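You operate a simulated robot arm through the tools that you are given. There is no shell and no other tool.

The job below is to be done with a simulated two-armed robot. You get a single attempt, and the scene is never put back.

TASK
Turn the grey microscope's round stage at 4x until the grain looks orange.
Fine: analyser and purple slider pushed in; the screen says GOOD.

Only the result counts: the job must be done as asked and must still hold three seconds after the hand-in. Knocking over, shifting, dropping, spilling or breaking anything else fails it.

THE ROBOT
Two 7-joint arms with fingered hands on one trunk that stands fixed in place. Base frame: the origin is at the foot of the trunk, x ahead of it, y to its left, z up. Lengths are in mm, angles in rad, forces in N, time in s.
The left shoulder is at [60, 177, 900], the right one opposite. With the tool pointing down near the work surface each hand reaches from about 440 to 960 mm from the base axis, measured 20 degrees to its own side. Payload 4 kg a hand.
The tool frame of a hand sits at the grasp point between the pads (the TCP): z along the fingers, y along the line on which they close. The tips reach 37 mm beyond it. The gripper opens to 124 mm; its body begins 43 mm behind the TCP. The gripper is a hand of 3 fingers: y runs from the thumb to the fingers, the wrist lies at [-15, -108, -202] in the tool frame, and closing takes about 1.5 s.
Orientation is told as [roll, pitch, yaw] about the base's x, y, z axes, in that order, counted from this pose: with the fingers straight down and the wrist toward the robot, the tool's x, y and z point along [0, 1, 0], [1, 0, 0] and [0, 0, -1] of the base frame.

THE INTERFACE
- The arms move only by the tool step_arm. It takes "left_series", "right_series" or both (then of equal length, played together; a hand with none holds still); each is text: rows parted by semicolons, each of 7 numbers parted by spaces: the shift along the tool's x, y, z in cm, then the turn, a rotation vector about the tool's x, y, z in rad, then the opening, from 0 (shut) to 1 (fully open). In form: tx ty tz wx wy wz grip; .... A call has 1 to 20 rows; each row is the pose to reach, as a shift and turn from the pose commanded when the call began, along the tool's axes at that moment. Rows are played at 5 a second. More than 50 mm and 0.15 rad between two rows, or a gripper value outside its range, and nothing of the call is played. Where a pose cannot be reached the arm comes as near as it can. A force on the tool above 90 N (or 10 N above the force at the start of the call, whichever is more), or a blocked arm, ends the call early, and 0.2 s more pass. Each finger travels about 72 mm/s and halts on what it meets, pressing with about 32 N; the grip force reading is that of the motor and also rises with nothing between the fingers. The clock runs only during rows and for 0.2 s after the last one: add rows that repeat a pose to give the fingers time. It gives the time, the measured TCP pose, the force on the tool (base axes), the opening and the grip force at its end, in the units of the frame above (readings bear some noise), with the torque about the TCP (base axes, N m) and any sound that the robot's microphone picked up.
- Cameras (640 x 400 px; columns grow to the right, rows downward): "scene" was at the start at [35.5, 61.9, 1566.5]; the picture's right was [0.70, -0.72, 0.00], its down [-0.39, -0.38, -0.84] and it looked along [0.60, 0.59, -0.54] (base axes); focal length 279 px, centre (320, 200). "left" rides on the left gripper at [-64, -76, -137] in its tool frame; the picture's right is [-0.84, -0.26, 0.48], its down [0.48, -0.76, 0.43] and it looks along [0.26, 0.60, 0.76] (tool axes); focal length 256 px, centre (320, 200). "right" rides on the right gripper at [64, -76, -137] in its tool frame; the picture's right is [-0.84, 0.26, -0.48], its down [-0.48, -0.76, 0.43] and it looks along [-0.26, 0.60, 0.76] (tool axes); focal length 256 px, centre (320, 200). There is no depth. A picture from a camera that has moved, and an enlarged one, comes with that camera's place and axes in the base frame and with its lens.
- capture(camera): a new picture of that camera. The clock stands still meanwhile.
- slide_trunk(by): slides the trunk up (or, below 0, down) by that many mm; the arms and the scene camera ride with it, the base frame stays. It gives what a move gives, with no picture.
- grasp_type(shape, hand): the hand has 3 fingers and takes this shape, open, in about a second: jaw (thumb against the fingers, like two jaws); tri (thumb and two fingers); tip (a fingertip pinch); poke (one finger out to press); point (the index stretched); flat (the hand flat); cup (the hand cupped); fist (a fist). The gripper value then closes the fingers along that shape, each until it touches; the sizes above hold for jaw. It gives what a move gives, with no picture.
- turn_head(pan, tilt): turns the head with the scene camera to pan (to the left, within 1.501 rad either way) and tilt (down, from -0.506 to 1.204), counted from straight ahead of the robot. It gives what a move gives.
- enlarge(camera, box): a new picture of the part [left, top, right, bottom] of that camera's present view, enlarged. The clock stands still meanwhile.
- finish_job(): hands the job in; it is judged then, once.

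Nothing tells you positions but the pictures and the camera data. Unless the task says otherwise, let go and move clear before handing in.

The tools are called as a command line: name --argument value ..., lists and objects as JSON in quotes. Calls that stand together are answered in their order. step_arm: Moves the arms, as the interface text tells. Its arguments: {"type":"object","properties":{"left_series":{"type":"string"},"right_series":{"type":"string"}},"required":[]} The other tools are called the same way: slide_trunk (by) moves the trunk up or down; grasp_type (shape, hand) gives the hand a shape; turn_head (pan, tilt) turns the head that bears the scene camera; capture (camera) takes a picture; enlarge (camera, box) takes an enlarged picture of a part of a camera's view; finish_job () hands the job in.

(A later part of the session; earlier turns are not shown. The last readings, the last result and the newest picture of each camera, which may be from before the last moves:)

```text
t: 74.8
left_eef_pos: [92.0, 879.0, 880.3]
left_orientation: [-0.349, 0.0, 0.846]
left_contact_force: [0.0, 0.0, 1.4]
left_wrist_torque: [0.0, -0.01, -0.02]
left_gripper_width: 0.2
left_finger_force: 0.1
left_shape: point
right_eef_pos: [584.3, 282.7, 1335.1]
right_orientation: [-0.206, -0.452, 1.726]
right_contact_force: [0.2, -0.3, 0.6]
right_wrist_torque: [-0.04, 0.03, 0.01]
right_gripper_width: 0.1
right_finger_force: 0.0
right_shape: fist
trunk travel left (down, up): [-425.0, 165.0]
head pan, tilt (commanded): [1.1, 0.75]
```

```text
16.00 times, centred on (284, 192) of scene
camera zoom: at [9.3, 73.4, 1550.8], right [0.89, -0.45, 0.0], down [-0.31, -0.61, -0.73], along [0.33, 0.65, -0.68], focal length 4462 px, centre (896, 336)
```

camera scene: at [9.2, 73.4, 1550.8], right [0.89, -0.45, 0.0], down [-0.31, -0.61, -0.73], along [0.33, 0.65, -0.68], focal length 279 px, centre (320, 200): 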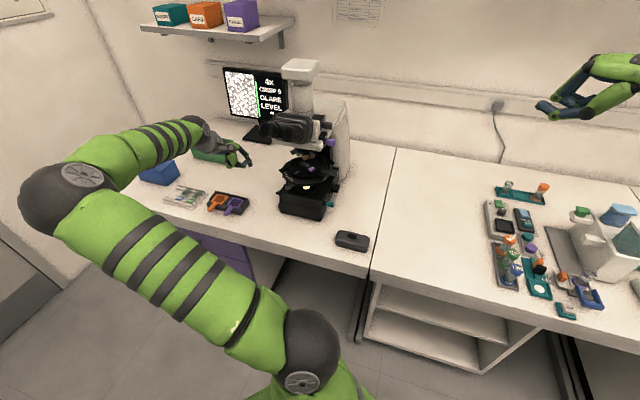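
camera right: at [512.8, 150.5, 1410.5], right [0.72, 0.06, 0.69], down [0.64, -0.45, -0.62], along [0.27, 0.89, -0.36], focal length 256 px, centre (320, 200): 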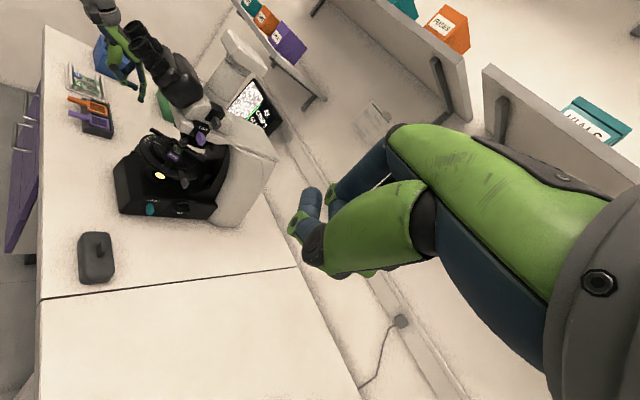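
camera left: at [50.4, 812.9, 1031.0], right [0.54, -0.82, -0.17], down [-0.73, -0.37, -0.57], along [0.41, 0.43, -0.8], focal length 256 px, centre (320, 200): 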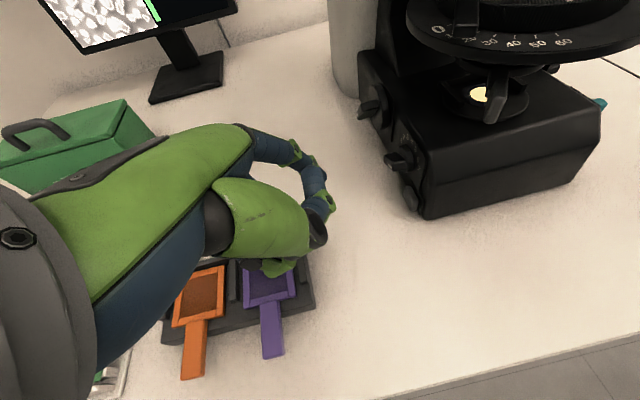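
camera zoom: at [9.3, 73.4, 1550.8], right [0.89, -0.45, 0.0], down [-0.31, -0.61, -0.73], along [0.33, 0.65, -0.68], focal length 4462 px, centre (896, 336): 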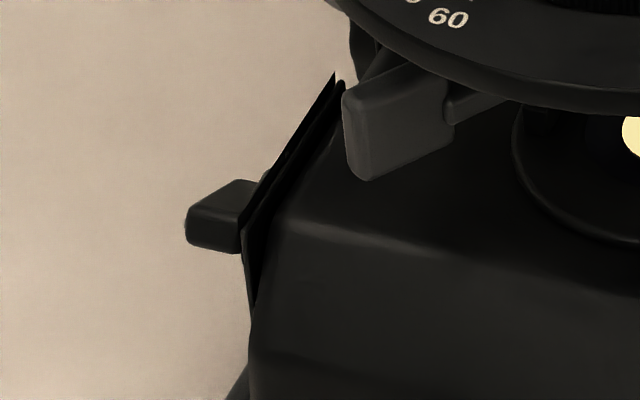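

The zoom shows the bar is still about 25° front-up (≈6.5), so the tip slipped behind the bar's end. I'll come back about 5 mm further forward and press again.

step_arm --left_series "-1.9 0.8 0.6 0 0 0 1; -3.8 1.6 1.4 0 0 0 1; -5.7 2.4 2.4 0 0 0 1; -7.68 3.23 3.66 0 0 0 1; -7.68 3.23 3.66 0 0 0 1"

enlarge --camera "scene" --box '[265, 170, 305, 202]'

enlarge --camera "left" --box '[270, 110, 390, 270]'

```text
t: 76.0
left_eef_pos: [175.9, 846.1, 872.2]
left_orientation: [-0.349, 0.0, 0.848]
left_contact_force: [0.1, 1.0, -0.6]
left_wrist_torque: [0.02, 0.01, -0.03]
left_gripper_width: 0.2
left_finger_force: 0.1
left_shape: point
right_eef_pos: [582.9, 283.0, 1335.3]
right_orientation: [-0.205, -0.449, 1.727]
right_contact_force: [-0.1, -0.5, 0.6]
right_wrist_torque: [-0.01, -0.01, -0.01]
right_gripper_width: 0.0
right_finger_force: 0.0
right_shape: fist
trunk travel left (down, up): [-425.0, 165.0]
head pan, tilt (commanded): [1.1, 0.75]
```

```text
12.50 times, centred on (285, 186) of scene
camera zoom: at [9.2, 73.4, 1550.8], right [0.89, -0.45, 0.0], down [-0.31, -0.61, -0.73], along [0.33, 0.65, -0.68], focal length 3486 px, centre (758, 375)
```

zoom: 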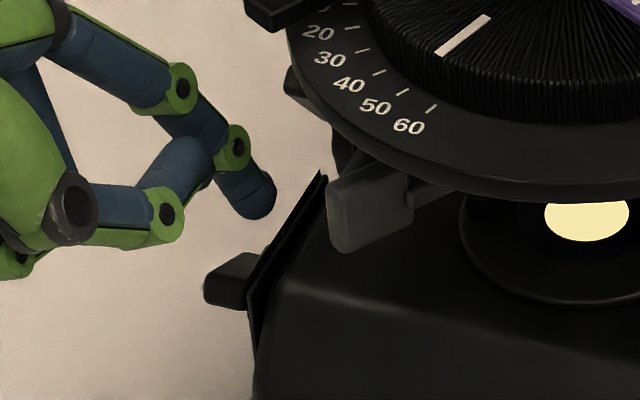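

```text
2.50 times, centred on (330, 190) of left
camera zoom: at [135.0, 779.5, 1021.3], right [0.54, -0.82, -0.17], down [-0.73, -0.37, -0.57], along [0.41, 0.43, -0.8], focal length 640 px, centre (295, 225)
```

zoom: 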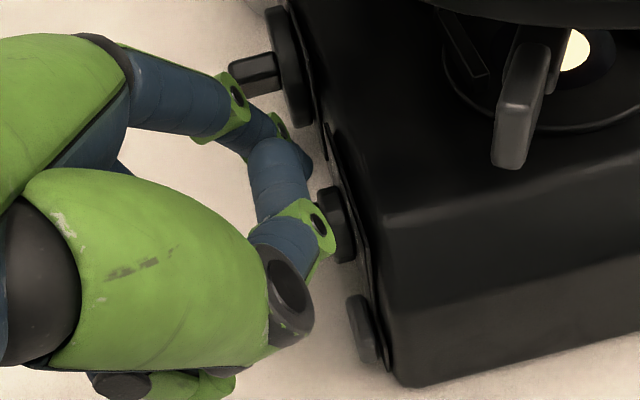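

The fingertip centre is now right above the bar's rear end. Lowering 28 mm in steps.

step_arm --left_series "0.24 0 0.66 0 0 0 1; 0.48 0 1.31 0 0 0 1; 0.69 0 1.88 0 0 0 1; 0.79 0 2.16 0 0 0 1; 0.89 0 2.44 0 0 0 1; 0.96 0 2.63 0 0 0 1; 0.96 0 2.63 0 0 0 1"

enlarge --camera "scene" --box '[215, 60, 295, 125]'

enlarge --camera "scene" --box '[265, 170, 305, 202]'

enlarge --camera "left" --box '[270, 110, 390, 270]'

```text
t: 77.5
left_eef_pos: [176.6, 846.4, 844.8]
left_orientation: [-0.352, 0.0, 0.846]
left_contact_force: [-0.5, 0.2, 2.5]
left_wrist_torque: [0.09, -0.14, 0.07]
left_gripper_width: 0.0
left_finger_force: 0.0
left_shape: point
right_eef_pos: [584.2, 283.2, 1335.9]
right_orientation: [-0.205, -0.452, 1.726]
right_contact_force: [-0.4, 0.2, 0.5]
right_wrist_torque: [0.0, 0.0, 0.02]
right_gripper_width: 0.1
right_finger_force: 0.1
right_shape: fist
trunk travel left (down, up): [-425.0, 165.0]
head pan, tilt (commanded): [1.1, 0.75]
```

```text
6.15 times, centred on (255, 92) of scene
camera zoom: at [9.1, 73.3, 1550.8], right [0.89, -0.45, 0.0], down [-0.31, -0.61, -0.73], along [0.33, 0.65, -0.68], focal length 1716 px, centre (720, 862)
```

zoom: 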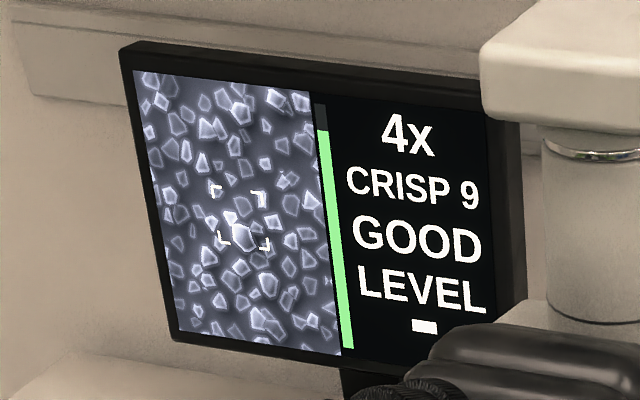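

```text
12.50 times, centred on (285, 186) of scene
camera zoom: at [9.1, 73.3, 1550.8], right [0.89, -0.45, 0.0], down [-0.31, -0.61, -0.73], along [0.33, 0.65, -0.68], focal length 3486 px, centre (758, 375)
```

zoom: 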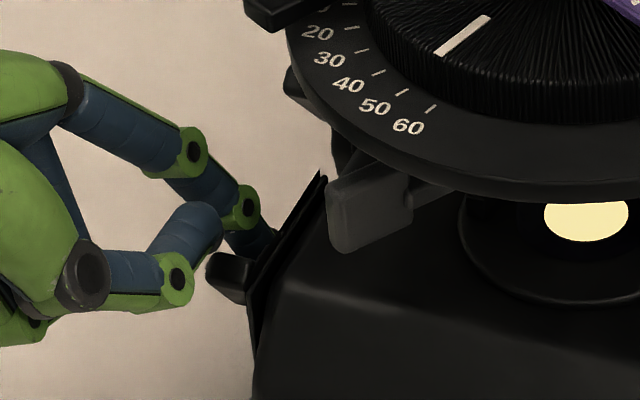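

```text
2.50 times, centred on (330, 190) of left
camera zoom: at [135.7, 781.0, 994.6], right [0.54, -0.82, -0.17], down [-0.73, -0.37, -0.57], along [0.41, 0.43, -0.8], focal length 640 px, centre (295, 225)
```

zoom: 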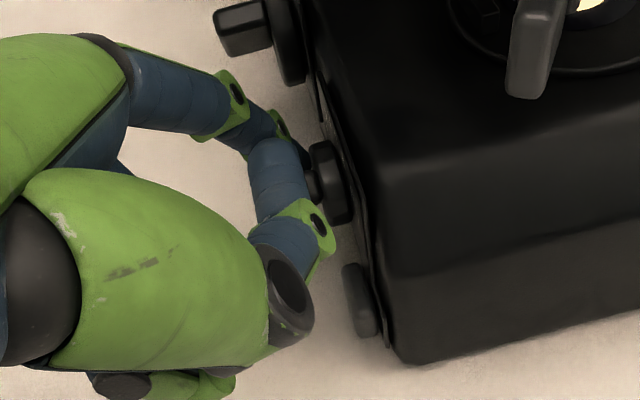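

The screen now reads GOOD. I'll lift the finger straight off, then look at the picture and the dial closely.

step_arm --left_series "-0.34 0 -0.94 0 0 0 1; -1.03 0 -2.82 0 0 0 1; -0.5 0 -4.8 0 0 0 1; 2.5 -2 -6 0 0 0 1; 5.5 -4 -7 0 0 0 1; 5.5 -4 -7 0 0 0 1"

enlarge --camera "scene" --box '[215, 60, 295, 125]'

enlarge --camera "scene" --box '[225, 70, 260, 122]'

enlarge --camera "left" --box '[355, 120, 445, 210]'

```text
t: 79.0
left_eef_pos: [92.4, 867.1, 889.8]
left_orientation: [-0.352, 0.001, 0.844]
left_contact_force: [-0.2, -0.6, 1.0]
left_wrist_torque: [0.03, -0.02, -0.04]
left_gripper_width: 0.2
left_finger_force: 0.1
left_shape: point
right_eef_pos: [583.3, 283.1, 1336.1]
right_orientation: [-0.205, -0.45, 1.727]
right_contact_force: [-0.3, -0.3, 1.0]
right_wrist_torque: [-0.04, -0.04, 0.0]
right_gripper_width: 0.0
right_finger_force: 0.2
right_shape: fist
trunk travel left (down, up): [-425.0, 165.0]
head pan, tilt (commanded): [1.1, 0.75]
```

```text
6.15 times, centred on (255, 92) of scene
camera zoom: at [9.3, 73.4, 1550.8], right [0.89, -0.45, 0.0], down [-0.31, -0.61, -0.73], along [0.33, 0.65, -0.68], focal length 1716 px, centre (720, 862)
```

zoom: 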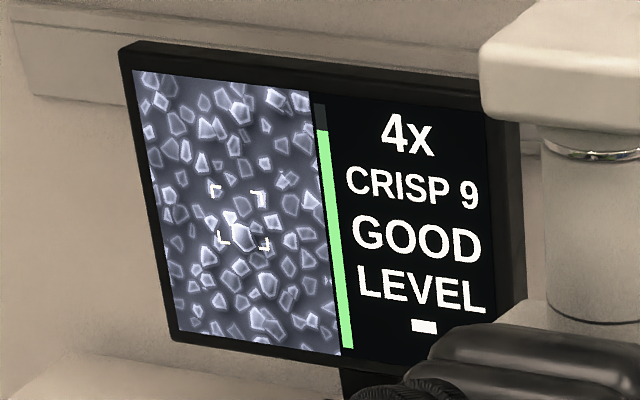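

```text
7.69 times, centred on (242, 96) of scene
camera zoom: at [9.3, 73.4, 1550.8], right [0.89, -0.45, 0.0], down [-0.31, -0.61, -0.73], along [0.33, 0.65, -0.68], focal length 2145 px, centre (916, 1000)
```

zoom: 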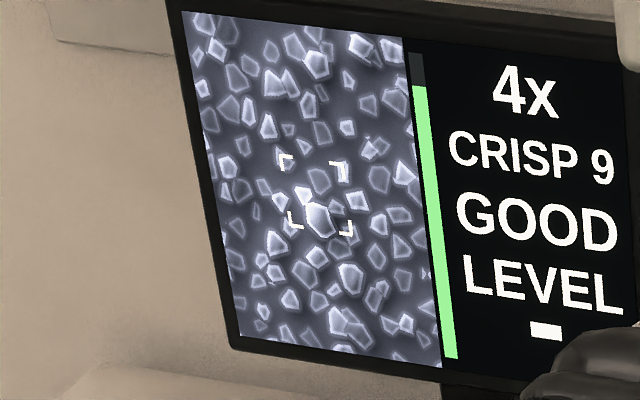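

```text
4.44 times, centred on (400, 165) of left
camera zoom: at [51.8, 801.8, 1040.6], right [0.54, -0.82, -0.17], down [-0.73, -0.37, -0.57], along [0.41, 0.43, -0.8], focal length 1138 px, centre (-36, 356)
```

zoom: 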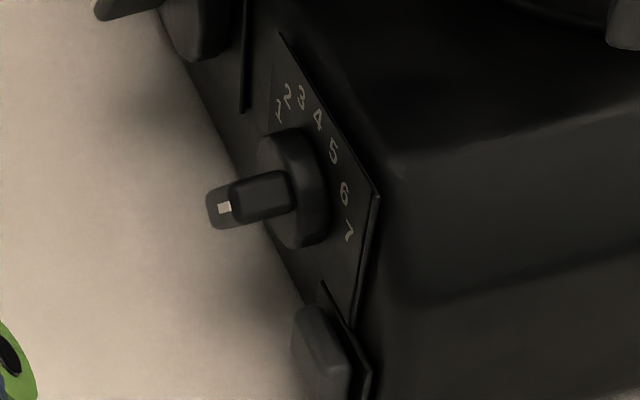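

GOOD holds, but the picture is colourless, so the polarisation chain may be incomplete. I'll examine the three slider handles (analyser, TINT, LOWER) closely.

enlarge --camera "scene" --box '[318, 108, 342, 126]'

enlarge --camera "scene" --box '[318, 130, 342, 148]'

enlarge --camera "scene" --box '[318, 192, 342, 210]'

enlarge --camera "right" --box '[190, 95, 240, 150]'

enlarge --camera "right" --box '[135, 190, 215, 225]'

```text
16.00 times, centred on (330, 117) of scene
camera zoom: at [9.3, 73.4, 1550.8], right [0.89, -0.45, 0.0], down [-0.31, -0.61, -0.73], along [0.33, 0.65, -0.68], focal length 4462 px, centre (160, 1528)
```

zoom: 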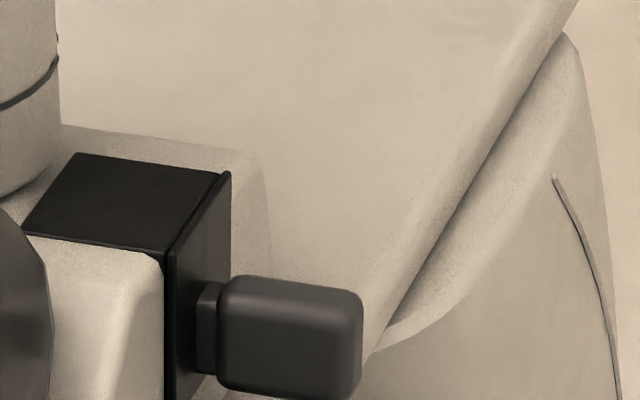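

```text
16.00 times, centred on (330, 139) of scene
camera zoom: at [9.3, 73.4, 1550.8], right [0.89, -0.45, 0.0], down [-0.31, -0.61, -0.73], along [0.33, 0.65, -0.68], focal length 4462 px, centre (160, 1176)
```

zoom: 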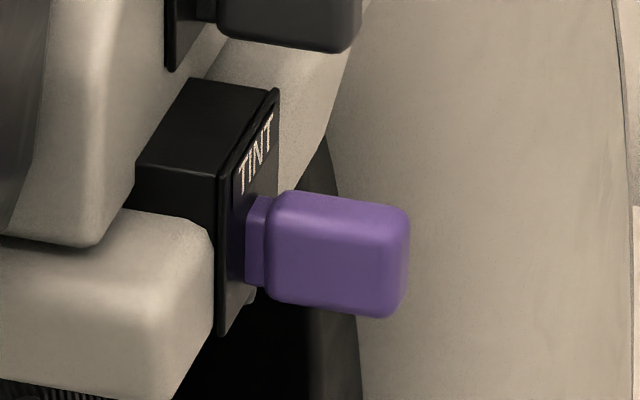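

```text
16.00 times, centred on (330, 201) of scene
camera zoom: at [9.3, 73.4, 1550.8], right [0.89, -0.45, 0.0], down [-0.31, -0.61, -0.73], along [0.33, 0.65, -0.68], focal length 4462 px, centre (160, 184)
```

zoom: 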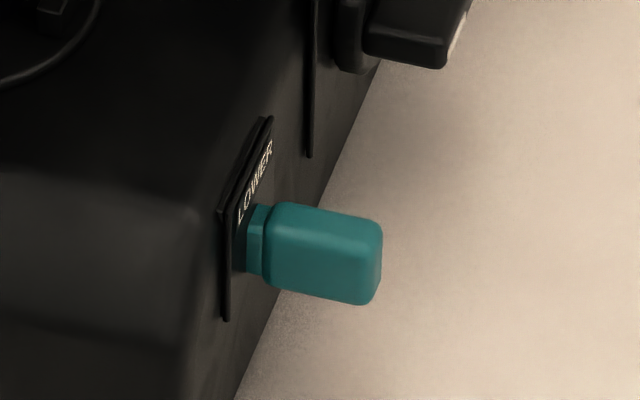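

```text
7.27 times, centred on (215, 122) of right
camera zoom: at [513.0, 150.4, 1410.5], right [0.72, 0.06, 0.69], down [0.64, -0.45, -0.62], along [0.27, 0.89, -0.36], focal length 1862 px, centre (1084, 764)
```

zoom: 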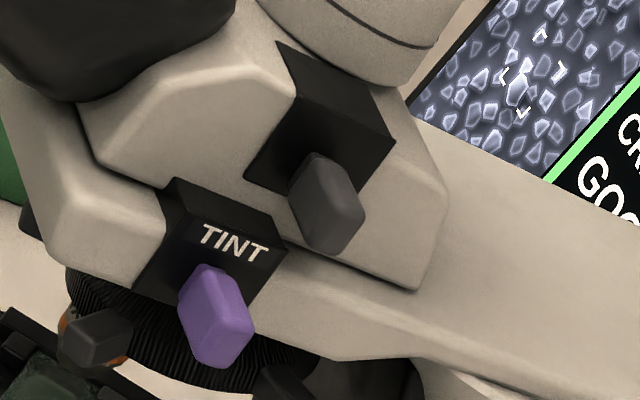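

```text
8.00 times, centred on (175, 208) of right
camera zoom: at [513.0, 150.4, 1410.5], right [0.72, 0.06, 0.69], down [0.64, -0.45, -0.62], along [0.27, 0.89, -0.36], focal length 2048 px, centre (1480, 140)
```

zoom: 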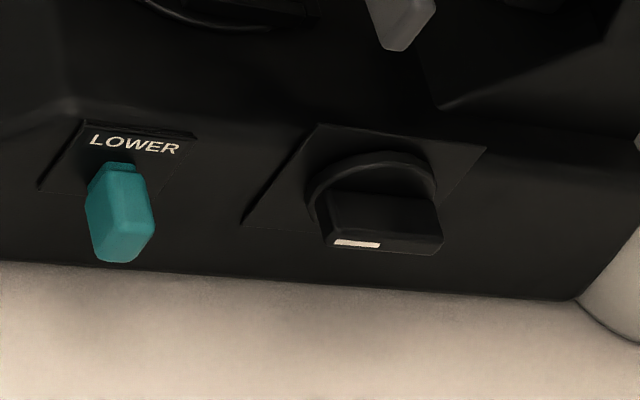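

All three sliders show the same short neck, so all are in. Next I'll study the stage handles for turning the disc.

enlarge --camera "scene" --box '[270, 140, 360, 195]'

enlarge --camera "right" --box '[130, 115, 230, 195]'

capture --camera "left"

enlarge --camera "left" --box '[390, 0, 640, 130]'

```text
7.11 times, centred on (315, 168) of scene
camera zoom: at [9.3, 73.4, 1550.8], right [0.89, -0.45, 0.0], down [-0.31, -0.61, -0.73], along [0.33, 0.65, -0.68], focal length 1983 px, centre (356, 431)
```

zoom: 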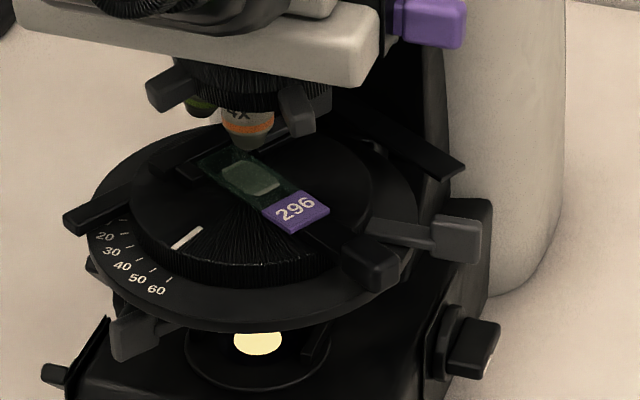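

```text
5.00 times, centred on (180, 155) of right
camera zoom: at [513.0, 150.4, 1410.5], right [0.72, 0.06, 0.69], down [0.64, -0.45, -0.62], along [0.27, 0.89, -0.36], focal length 1280 px, centre (1020, 425)
```

zoom: 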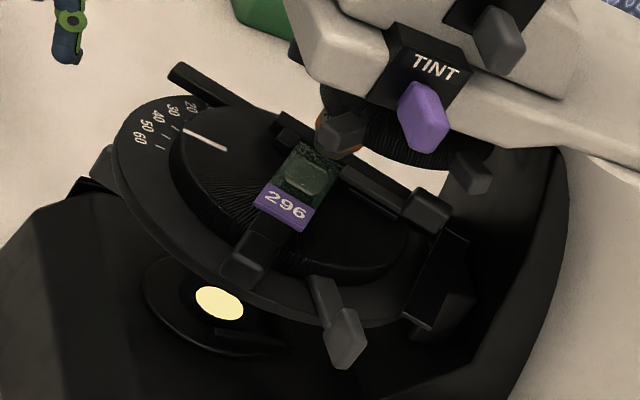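

```text
taken
camera left: at [51.8, 801.8, 1040.6], right [0.54, -0.82, -0.17], down [-0.73, -0.37, -0.57], along [0.41, 0.43, -0.8], focal length 256 px, centre (320, 200)
```

left: 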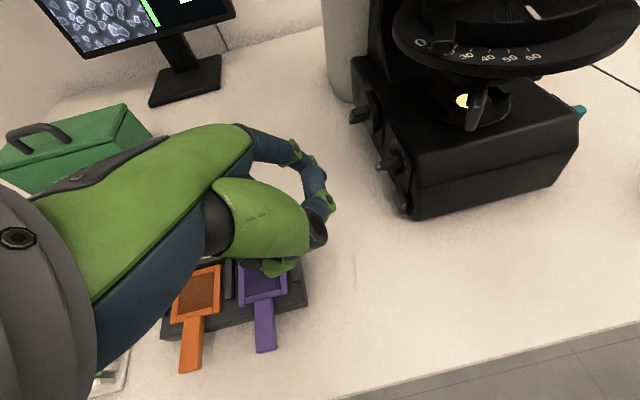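

```text
2.56 times, centred on (515, 65) of left
camera zoom: at [51.8, 801.8, 1040.6], right [0.54, -0.82, -0.17], down [-0.73, -0.37, -0.57], along [0.41, 0.43, -0.8], focal length 655 px, centre (-179, 546)
```

zoom: 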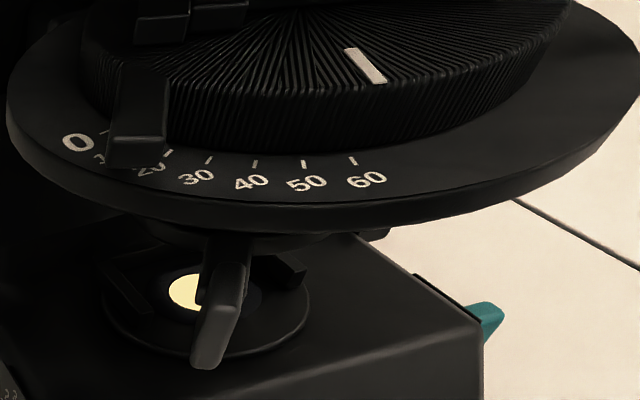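

I'll turn the disc by its left-front handle, sweeping it clockwise with the index finger. First I raise the hand and yaw it so the finger comes in from the left-front.

step_arm --left_series "-0.8 0 -2.2 0.027 0 0.074 1; -1.6 0 -4.5 0.054 0 0.148 1; -2.5 0 -6.8 0.081 0 0.223 1; -3.3 0 -9 0.108 0 0.297 1; -4.1 0 -11.3 0.1355 0 0.371 1; -4.1 0 -11.3 0.1355 0 0.371 1"

step_arm --left_series "-2.1 0.7 0.8 0 0 0 1; -4.2 1.4 1.6 0 0 0 1; -6.4 2.2 2.3 0 0 0 1; -8.53 2.91 3.11 0 0 0 1; -8.53 2.91 3.11 0 0 0 1"

capture --camera "scene"

enlarge --camera "scene" --box '[250, 125, 340, 195]'

capture --camera "left"

enlarge --camera "right" --box '[110, 60, 230, 180]'

```text
t: 80.3
left_eef_pos: [91.9, 866.9, 1012.9]
left_orientation: [-0.351, 0.0, 0.451]
left_contact_force: [0.6, 0.7, 0.5]
left_wrist_torque: [-0.02, 0.05, 0.0]
left_gripper_width: 0.3
left_finger_force: 0.0
left_shape: point
right_eef_pos: [584.5, 283.2, 1335.2]
right_orientation: [-0.207, -0.452, 1.726]
right_contact_force: [-0.3, 0.3, 0.0]
right_wrist_torque: [-0.01, 0.01, -0.01]
right_gripper_width: 0.2
right_finger_force: 0.0
right_shape: fist
trunk travel left (down, up): [-425.0, 165.0]
head pan, tilt (commanded): [1.1, 0.75]
```

```text
t: 81.5
left_eef_pos: [159.3, 797.1, 1013.7]
left_orientation: [-0.351, 0.0, 0.449]
left_contact_force: [0.6, 0.3, 0.6]
left_wrist_torque: [0.0, 0.05, 0.01]
left_gripper_width: 0.2
left_finger_force: 0.0
left_shape: point
right_eef_pos: [584.1, 283.1, 1334.6]
right_orientation: [-0.206, -0.449, 1.725]
right_contact_force: [0.2, 0.0, 0.0]
right_wrist_torque: [-0.01, -0.01, -0.01]
right_gripper_width: 0.1
right_finger_force: 0.1
right_shape: fist
trunk travel left (down, up): [-425.0, 165.0]
head pan, tilt (commanded): [1.1, 0.75]
```

```text
taken
camera scene: at [9.1, 73.5, 1550.8], right [0.89, -0.45, 0.0], down [-0.31, -0.61, -0.73], along [0.33, 0.65, -0.68], focal length 279 px, centre (320, 200)
```

scene: 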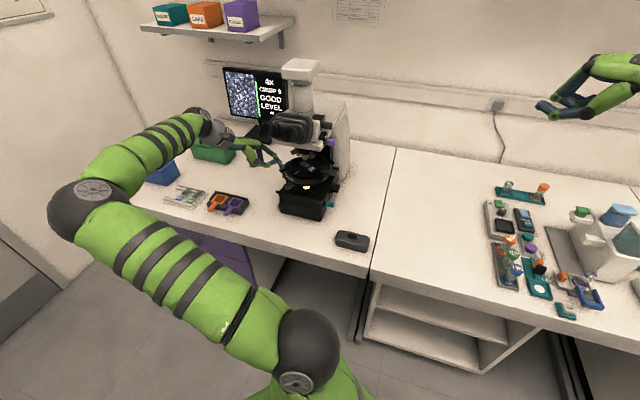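

```text
5.71 times, centred on (295, 160) of scene
camera zoom: at [9.1, 73.5, 1550.8], right [0.89, -0.45, 0.0], down [-0.31, -0.61, -0.73], along [0.33, 0.65, -0.68], focal length 1593 px, centre (463, 429)
```

zoom: 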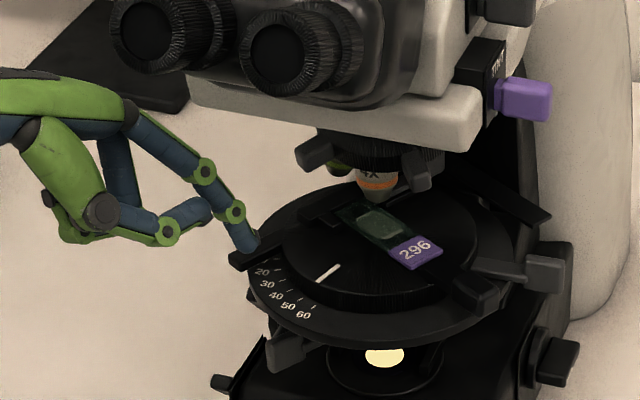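

```text
taken
camera left: at [96.2, 753.0, 1162.5], right [0.18, -0.97, -0.17], down [-0.82, -0.06, -0.57], along [0.55, 0.24, -0.8], focal length 256 px, centre (320, 200)
```

left: 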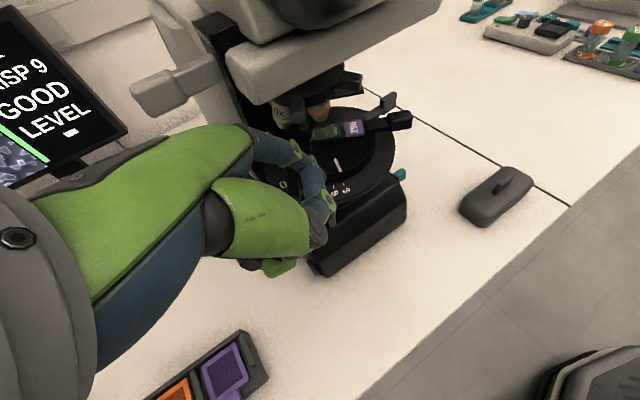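

```text
3.33 times, centred on (170, 120) of right
camera zoom: at [512.8, 150.7, 1410.5], right [0.72, 0.06, 0.69], down [0.64, -0.45, -0.62], along [0.27, 0.89, -0.36], focal length 853 px, centre (820, 467)
```

zoom: 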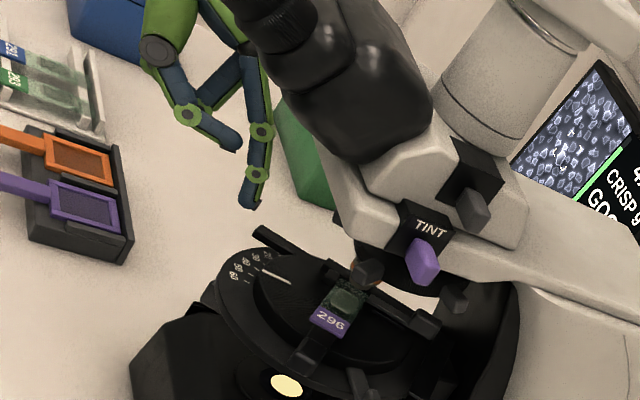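

The fingertip centre is at about (r −57, a −92, z 997), in front of the left handle. Lowering it to handle height (z≈956).

step_arm --left_series "0.45 0 1.25 0 0 0 1; 0.9 0 2.5 0 0 0 1; 1.41 0 3.85 0 0 0 1; 1.41 0 3.85 0 0 0 1"

enlarge --camera "scene" --box '[265, 145, 325, 190]'

enlarge --camera "right" --box '[120, 90, 200, 170]'

enlarge --camera "left" --box '[270, 80, 420, 240]'

```text
t: 82.5
left_eef_pos: [158.0, 796.8, 970.0]
left_orientation: [-0.35, -0.002, 0.452]
left_contact_force: [1.1, 0.7, -0.6]
left_wrist_torque: [-0.01, -0.03, 0.0]
left_gripper_width: 0.0
left_finger_force: 0.1
left_shape: point
right_eef_pos: [585.2, 284.0, 1334.9]
right_orientation: [-0.208, -0.45, 1.727]
right_contact_force: [0.3, 0.4, -0.2]
right_wrist_torque: [0.01, -0.02, -0.01]
right_gripper_width: 0.0
right_finger_force: 0.1
right_shape: fist
trunk travel left (down, up): [-425.0, 165.0]
head pan, tilt (commanded): [1.1, 0.75]
```

```text
8.89 times, centred on (295, 168) of scene
camera zoom: at [9.2, 73.4, 1550.8], right [0.89, -0.45, 0.0], down [-0.31, -0.61, -0.73], along [0.33, 0.65, -0.68], focal length 2479 px, centre (542, 489)
```

zoom: 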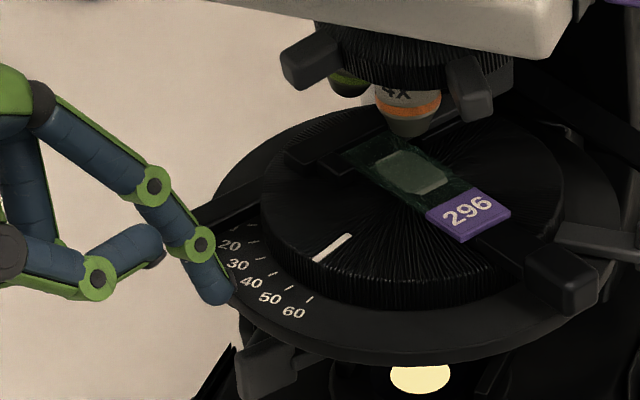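

```text
5.00 times, centred on (160, 130) of right
camera zoom: at [512.9, 150.4, 1410.5], right [0.72, 0.06, 0.69], down [0.64, -0.45, -0.62], along [0.27, 0.89, -0.36], focal length 1280 px, centre (1120, 550)
```

zoom: 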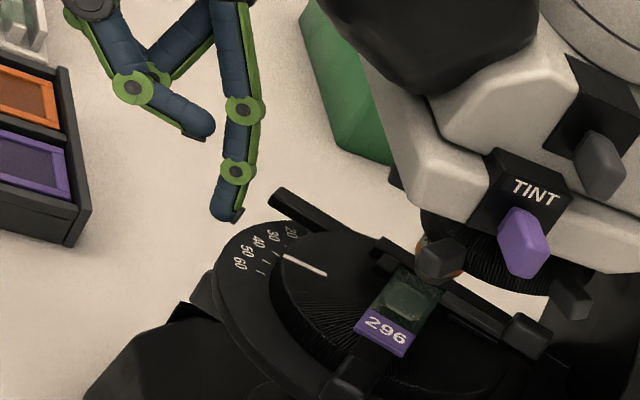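

```text
2.50 times, centred on (345, 160) of left
camera zoom: at [96.0, 752.1, 1120.0], right [0.18, -0.97, -0.17], down [-0.82, -0.06, -0.57], along [0.55, 0.24, -0.8], focal length 640 px, centre (258, 300)
```

zoom: 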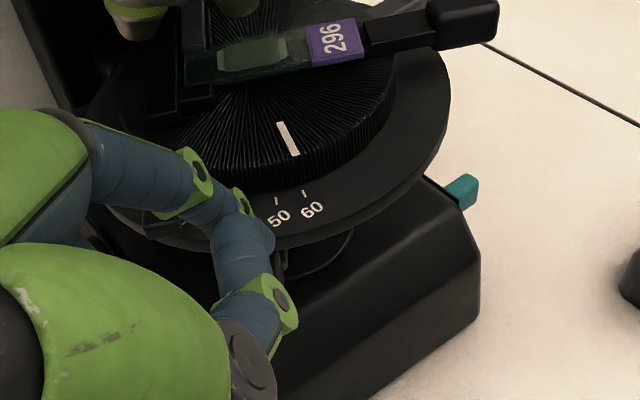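

The fingertip is in front of the handle, slightly low. I'll raise it 9 mm and sweep back-left along the arc, first for about 15°.

step_arm --left_series "-0.31 0 -0.85 0 0 0 1; 0.25 0.53 -1.05 0 0 0 1; 0.7 0.9 -1.2 0 0 0 1; 1.14 1.25 -1.37 0 0 0 1; 1.75 1.65 -1.6 0 0 0 1; 2.32 2.06 -1.81 0 0 0 1; 2.32 2.06 -1.81 0 0 0 1"

enlarge --camera "scene" --box '[265, 145, 325, 190]'

enlarge --camera "right" --box '[120, 90, 200, 170]'

enlarge --camera "scene" --box '[215, 60, 295, 125]'

```text
t: 84.2
left_eef_pos: [165.1, 833.0, 979.0]
left_orientation: [-0.349, 0.001, 0.45]
left_contact_force: [1.0, -0.3, -0.9]
left_wrist_torque: [0.02, -0.03, -0.04]
left_gripper_width: 0.1
left_finger_force: 0.1
left_shape: point
right_eef_pos: [583.7, 283.8, 1335.7]
right_orientation: [-0.205, -0.448, 1.727]
right_contact_force: [0.7, 0.1, 0.1]
right_wrist_torque: [-0.01, 0.0, -0.01]
right_gripper_width: 0.0
right_finger_force: 0.0
right_shape: fist
trunk travel left (down, up): [-425.0, 165.0]
head pan, tilt (commanded): [1.1, 0.75]
```

```text
8.89 times, centred on (295, 168) of scene
camera zoom: at [9.2, 73.4, 1550.8], right [0.89, -0.45, 0.0], down [-0.31, -0.61, -0.73], along [0.33, 0.65, -0.68], focal length 2479 px, centre (542, 489)
```

zoom: 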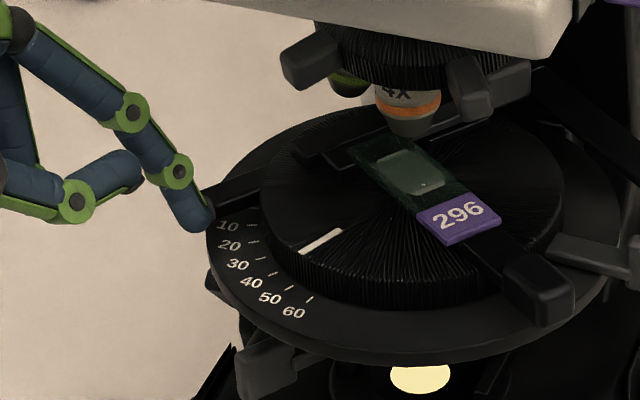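

```text
5.00 times, centred on (160, 130) of right
camera zoom: at [512.9, 150.4, 1410.5], right [0.72, 0.06, 0.69], down [0.64, -0.45, -0.62], along [0.27, 0.89, -0.36], focal length 1280 px, centre (1120, 550)
```

zoom: 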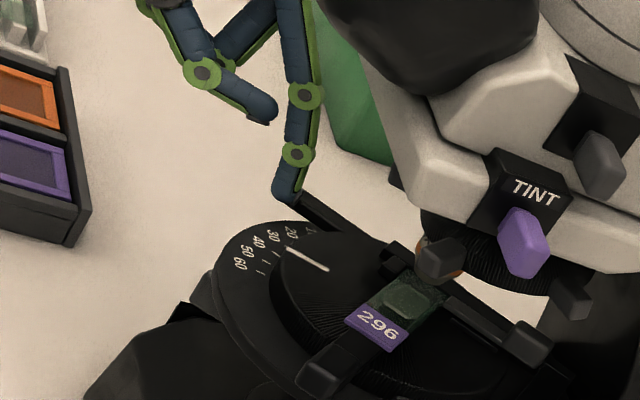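

```text
6.15 times, centred on (255, 92) of scene
camera zoom: at [9.2, 73.4, 1550.8], right [0.89, -0.45, 0.0], down [-0.31, -0.61, -0.73], along [0.33, 0.65, -0.68], focal length 1716 px, centre (720, 862)
```

zoom: 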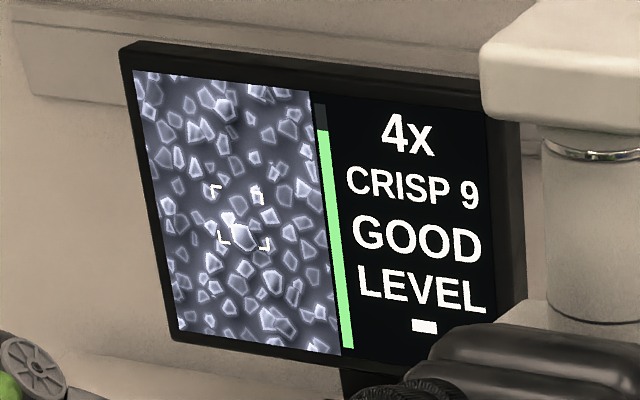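

The disc turned clockwise by ~12° and the picture turned with it, but it's still grey. I'll sweep on another 20° and watch the picture.

step_arm --left_series "0.5 0.5 -0.19 0 0 0 1; 1.03 1.01 -0.38 0 0 0 1; 1.47 1.6 -0.54 0 0 0 1; 1.9 2.2 -0.69 0 0 0 1; 1.9 2.2 -0.69 0 0 0 1"

enlarge --camera "scene" --box '[265, 145, 325, 190]'

enlarge --camera "scene" --box '[215, 60, 295, 125]'

```text
t: 85.3
left_eef_pos: [176.1, 858.5, 980.4]
left_orientation: [-0.352, 0.001, 0.449]
left_contact_force: [0.3, -0.8, 0.2]
left_wrist_torque: [0.03, -0.03, -0.06]
left_gripper_width: 0.0
left_finger_force: 0.1
left_shape: point
right_eef_pos: [582.1, 282.3, 1334.1]
right_orientation: [-0.204, -0.45, 1.727]
right_contact_force: [0.7, 0.2, 0.5]
right_wrist_torque: [0.0, 0.0, 0.02]
right_gripper_width: 0.1
right_finger_force: 0.1
right_shape: fist
trunk travel left (down, up): [-425.0, 165.0]
head pan, tilt (commanded): [1.1, 0.75]
```

```text
8.89 times, centred on (295, 168) of scene
camera zoom: at [9.2, 73.4, 1550.8], right [0.89, -0.45, 0.0], down [-0.31, -0.61, -0.73], along [0.33, 0.65, -0.68], focal length 2479 px, centre (542, 489)
```

zoom: 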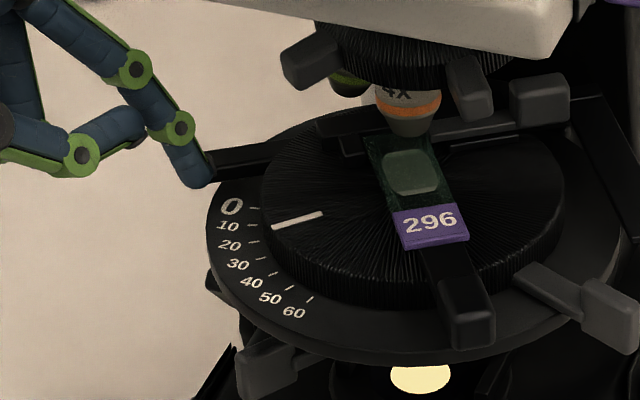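

```text
6.15 times, centred on (255, 92) of scene
camera zoom: at [9.2, 73.4, 1550.8], right [0.89, -0.45, 0.0], down [-0.31, -0.61, -0.73], along [0.33, 0.65, -0.68], focal length 1716 px, centre (720, 862)
```

zoom: 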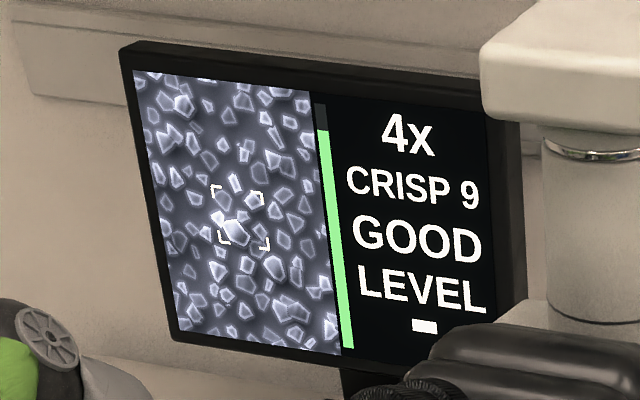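

The disc is now ~35° round, yet the grains stay grey. I'll zoom hard into the screen to see whether the bracketed grain has any tint.

enlarge --camera "scene" --box '[236, 82, 254, 96]'

enlarge --camera "scene" --box '[228, 68, 292, 118]'

enlarge --camera "right" --box '[220, 70, 290, 140]'

```text
16.00 times, centred on (245, 89) of scene
camera zoom: at [9.2, 73.4, 1550.8], right [0.89, -0.45, 0.0], down [-0.31, -0.61, -0.73], along [0.33, 0.65, -0.68], focal length 4462 px, centre (1520, 1976)
```

zoom: 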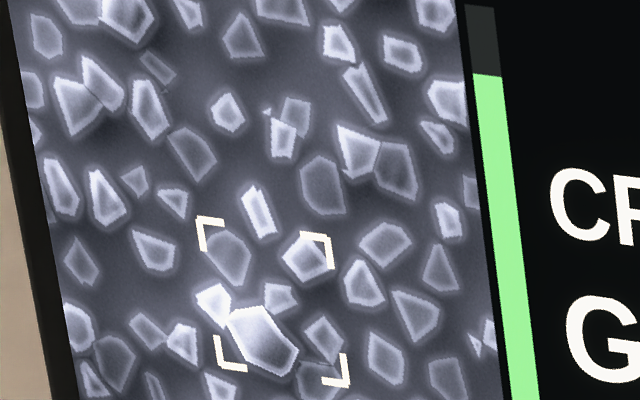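

```text
8.00 times, centred on (260, 93) of scene
camera zoom: at [9.2, 73.4, 1550.8], right [0.89, -0.45, 0.0], down [-0.31, -0.61, -0.73], along [0.33, 0.65, -0.68], focal length 2231 px, centre (800, 1056)
```

zoom: 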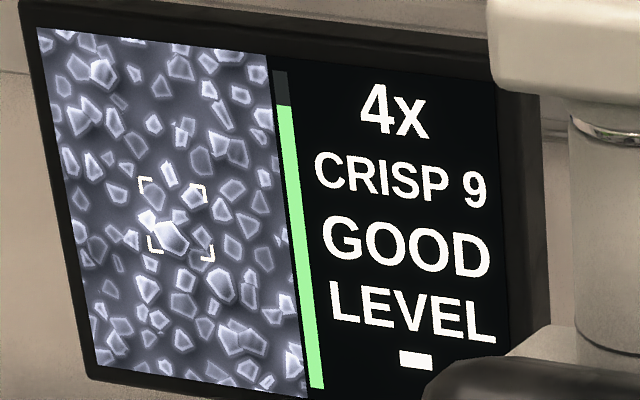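

```text
5.71 times, centred on (255, 105) of right
camera zoom: at [512.8, 150.5, 1410.5], right [0.72, 0.06, 0.69], down [0.64, -0.45, -0.62], along [0.27, 0.89, -0.36], focal length 1463 px, centre (691, 743)
```

zoom: 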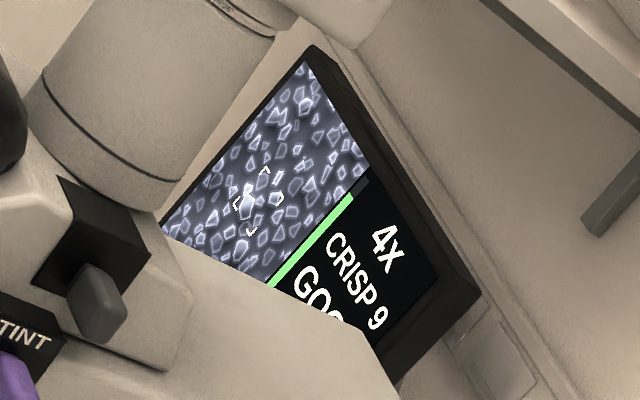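

The picture is plainly uncoloured, so the analyser may be a different slider. I noticed a pale handle sticking out of the microscope's left side in the hand camera; I'll look at it.

capture --camera "left"

enlarge --camera "left" --box '[100, 0, 300, 130]'

```text
taken
camera left: at [113.0, 814.8, 1129.8], right [0.18, -0.97, -0.17], down [-0.82, -0.06, -0.57], along [0.55, 0.24, -0.8], focal length 256 px, centre (320, 200)
```

left: 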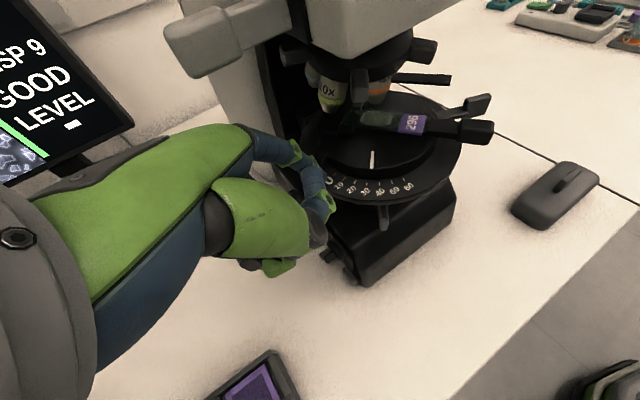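

```text
3.08 times, centred on (200, 65) of left
camera zoom: at [113.0, 814.8, 1129.8], right [0.18, -0.97, -0.17], down [-0.82, -0.06, -0.57], along [0.55, 0.24, -0.8], focal length 788 px, centre (689, 615)
```

zoom: 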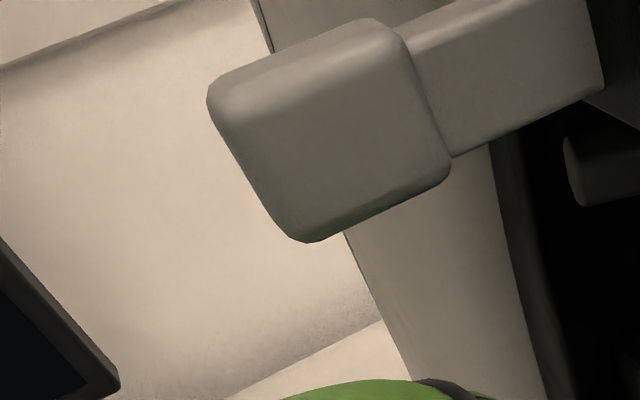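

There it is: a pale grey slider on the left side of the head, still pulled out — that's the analyser, centred near [220, 895, 1089]. I'll back off from the stage handle, rise on the left side and re-shape to poke.

step_arm --left_series "1.4 -1.5 -1.5 0 0 0 1; 2.9 -3 -3.2 0 0 0 1; 4.3 -4.5 -4.8 0 0 0 1; 3.4 -4.5 -7.3 0 0 0 1; 2.5 -4.5 -9.8 0 0 0 1; 1.6 -4.5 -12.3 0 0 0 1; 1.6 -4.5 -12.3 0 0 0 1"

grasp_type --shape "poke" --hand "left"

step_arm --left_series "0 0 0 -0.121 0.058 -0.019 1; 0 0 0 -0.242 0.116 -0.039 1; 0 0 0 -0.364 0.174 -0.058 1; 0 0 0 -0.485 0.232 -0.077 1; 0 0 0 -0.606 0.289 -0.097 1; 0 0 0 -0.727 0.347 -0.116 1; 0 0 0 -0.849 0.405 -0.135 1; 0 0 0 -0.97 0.463 -0.155 1; 0 0 0 -1.091 0.521 -0.174 1; 0 0 0 -1.091 0.521 -0.174 1"

capture --camera "scene"

capture --camera "left"

```text
t: 87.0
left_eef_pos: [112.1, 892.0, 1090.2]
left_orientation: [-0.353, -0.002, 0.451]
left_contact_force: [-0.8, 0.0, -0.1]
left_wrist_torque: [-0.01, -0.02, -0.01]
left_gripper_width: 0.0
left_finger_force: 0.0
left_shape: point
right_eef_pos: [584.2, 283.6, 1335.3]
right_orientation: [-0.207, -0.45, 1.725]
right_contact_force: [-0.9, -0.5, 0.4]
right_wrist_torque: [0.0, -0.02, -0.01]
right_gripper_width: 0.1
right_finger_force: 0.1
right_shape: fist
trunk travel left (down, up): [-425.0, 165.0]
head pan, tilt (commanded): [1.1, 0.75]
```

```text
t: 87.8
left_eef_pos: [111.5, 892.1, 1088.9]
left_orientation: [-0.351, 0.001, 0.453]
left_contact_force: [-0.9, -0.9, 0.0]
left_wrist_torque: [0.03, -0.02, 0.05]
left_gripper_width: 0.1
left_finger_force: 0.0
left_shape: poke
right_eef_pos: [583.8, 283.3, 1334.2]
right_orientation: [-0.206, -0.451, 1.726]
right_contact_force: [-0.5, -0.1, -0.7]
right_wrist_torque: [-0.02, -0.03, 0.04]
right_gripper_width: 0.1
right_finger_force: 0.1
right_shape: fist
trunk travel left (down, up): [-425.0, 165.0]
head pan, tilt (commanded): [1.1, 0.75]
```

```text
t: 90.0
left_eef_pos: [111.5, 890.1, 1089.8]
left_orientation: [0.001, -1.048, 0.847]
left_contact_force: [-0.3, -0.3, -0.5]
left_wrist_torque: [-0.03, 0.02, 0.0]
left_gripper_width: 0.3
left_finger_force: 0.1
left_shape: poke
right_eef_pos: [584.1, 283.3, 1335.2]
right_orientation: [-0.207, -0.451, 1.728]
right_contact_force: [0.5, -0.1, 0.9]
right_wrist_torque: [-0.03, -0.02, -0.02]
right_gripper_width: 0.0
right_finger_force: 0.2
right_shape: fist
trunk travel left (down, up): [-425.0, 165.0]
head pan, tilt (commanded): [1.1, 0.75]
```

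```text
taken
camera scene: at [9.1, 73.4, 1550.8], right [0.89, -0.45, 0.0], down [-0.31, -0.61, -0.73], along [0.33, 0.65, -0.68], focal length 279 px, centre (320, 200)
```

scene: 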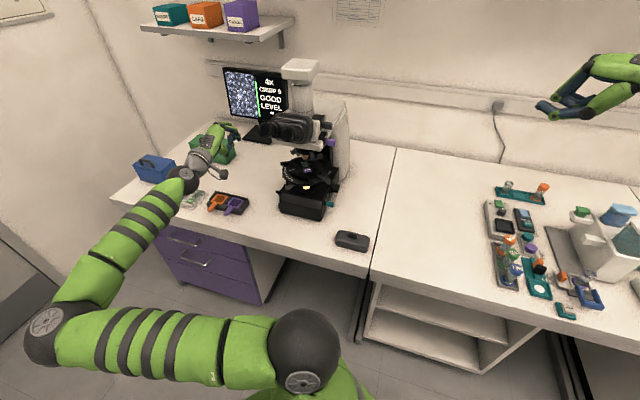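

```text
taken
camera left: at [54.6, 732.1, 1091.9], right [0.82, -0.34, -0.46], down [-0.36, 0.32, -0.88], along [0.44, 0.89, 0.14], focal length 256 px, centre (320, 200)
```

left: 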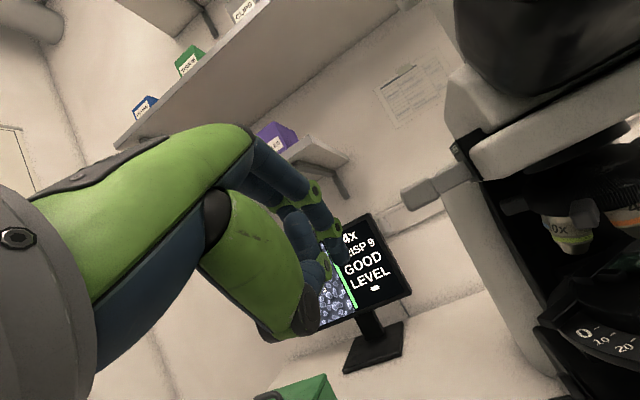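

The analyser's pale handle and its block are in view. I'll bring the poke fingertips to just left of its end.

step_arm --left_series "-0.6 1.2 1.4 0 0 0 1; -1.6 2.4 2.9 0 0 0 1; -2.7 3.67 4.35 0 0 0 1; -2.7 3.67 4.35 0 0 0 1"

capture --camera "left"

enlarge --camera "left" --box '[280, 150, 480, 300]'

enlarge --camera "scene" --box '[205, 100, 315, 180]'

```text
t: 91.0
left_eef_pos: [167.3, 916.0, 1100.0]
left_orientation: [0.002, -1.047, 0.845]
left_contact_force: [-0.9, -0.2, 0.3]
left_wrist_torque: [0.03, -0.01, 0.01]
left_gripper_width: 0.0
left_finger_force: 0.0
left_shape: poke
right_eef_pos: [584.1, 283.2, 1335.1]
right_orientation: [-0.209, -0.451, 1.726]
right_contact_force: [-0.1, -0.3, -0.4]
right_wrist_torque: [0.0, 0.04, 0.03]
right_gripper_width: 0.0
right_finger_force: 0.2
right_shape: fist
trunk travel left (down, up): [-425.0, 165.0]
head pan, tilt (commanded): [1.1, 0.75]
```

```text
taken
camera left: at [111.5, 756.7, 1102.2], right [0.82, -0.34, -0.46], down [-0.36, 0.32, -0.88], along [0.44, 0.89, 0.14], focal length 256 px, centre (320, 200)
```

left: 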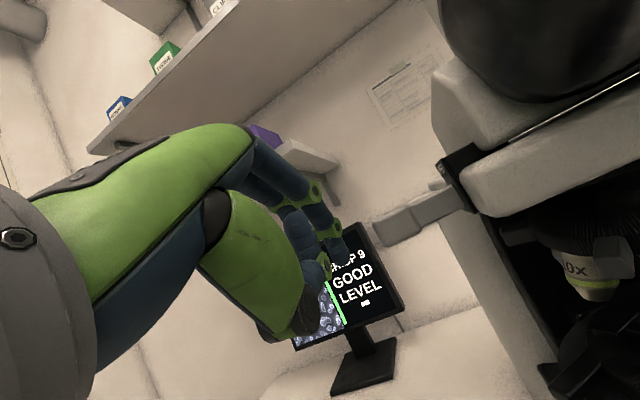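

```text
2.67 times, centred on (380, 225) of left
camera zoom: at [111.5, 756.7, 1102.2], right [0.82, -0.34, -0.46], down [-0.36, 0.32, -0.88], along [0.44, 0.89, 0.14], focal length 683 px, centre (160, 133)
```

zoom: 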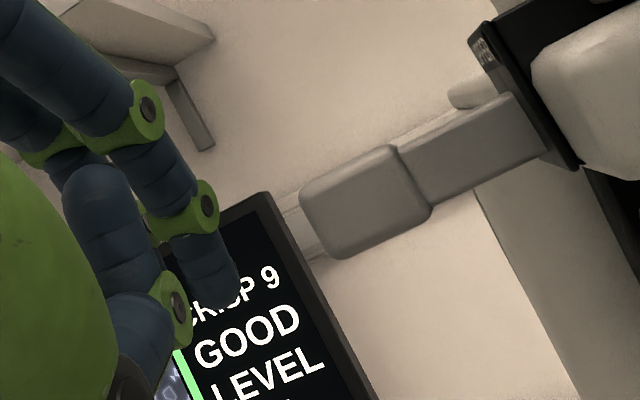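

```text
5.00 times, centred on (260, 140) of scene
camera zoom: at [9.1, 73.4, 1550.8], right [0.89, -0.45, 0.0], down [-0.31, -0.61, -0.73], along [0.33, 0.65, -0.68], focal length 1394 px, centre (620, 500)
```

zoom: 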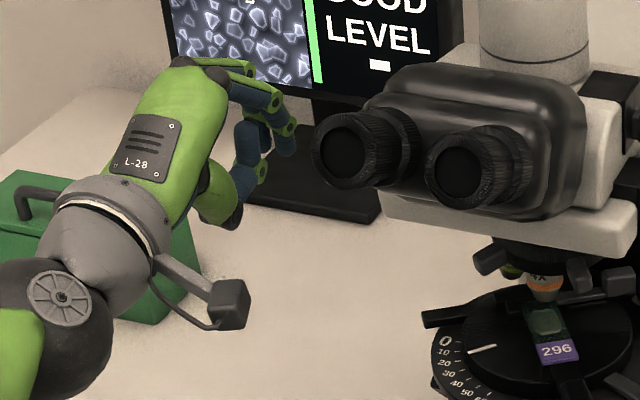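

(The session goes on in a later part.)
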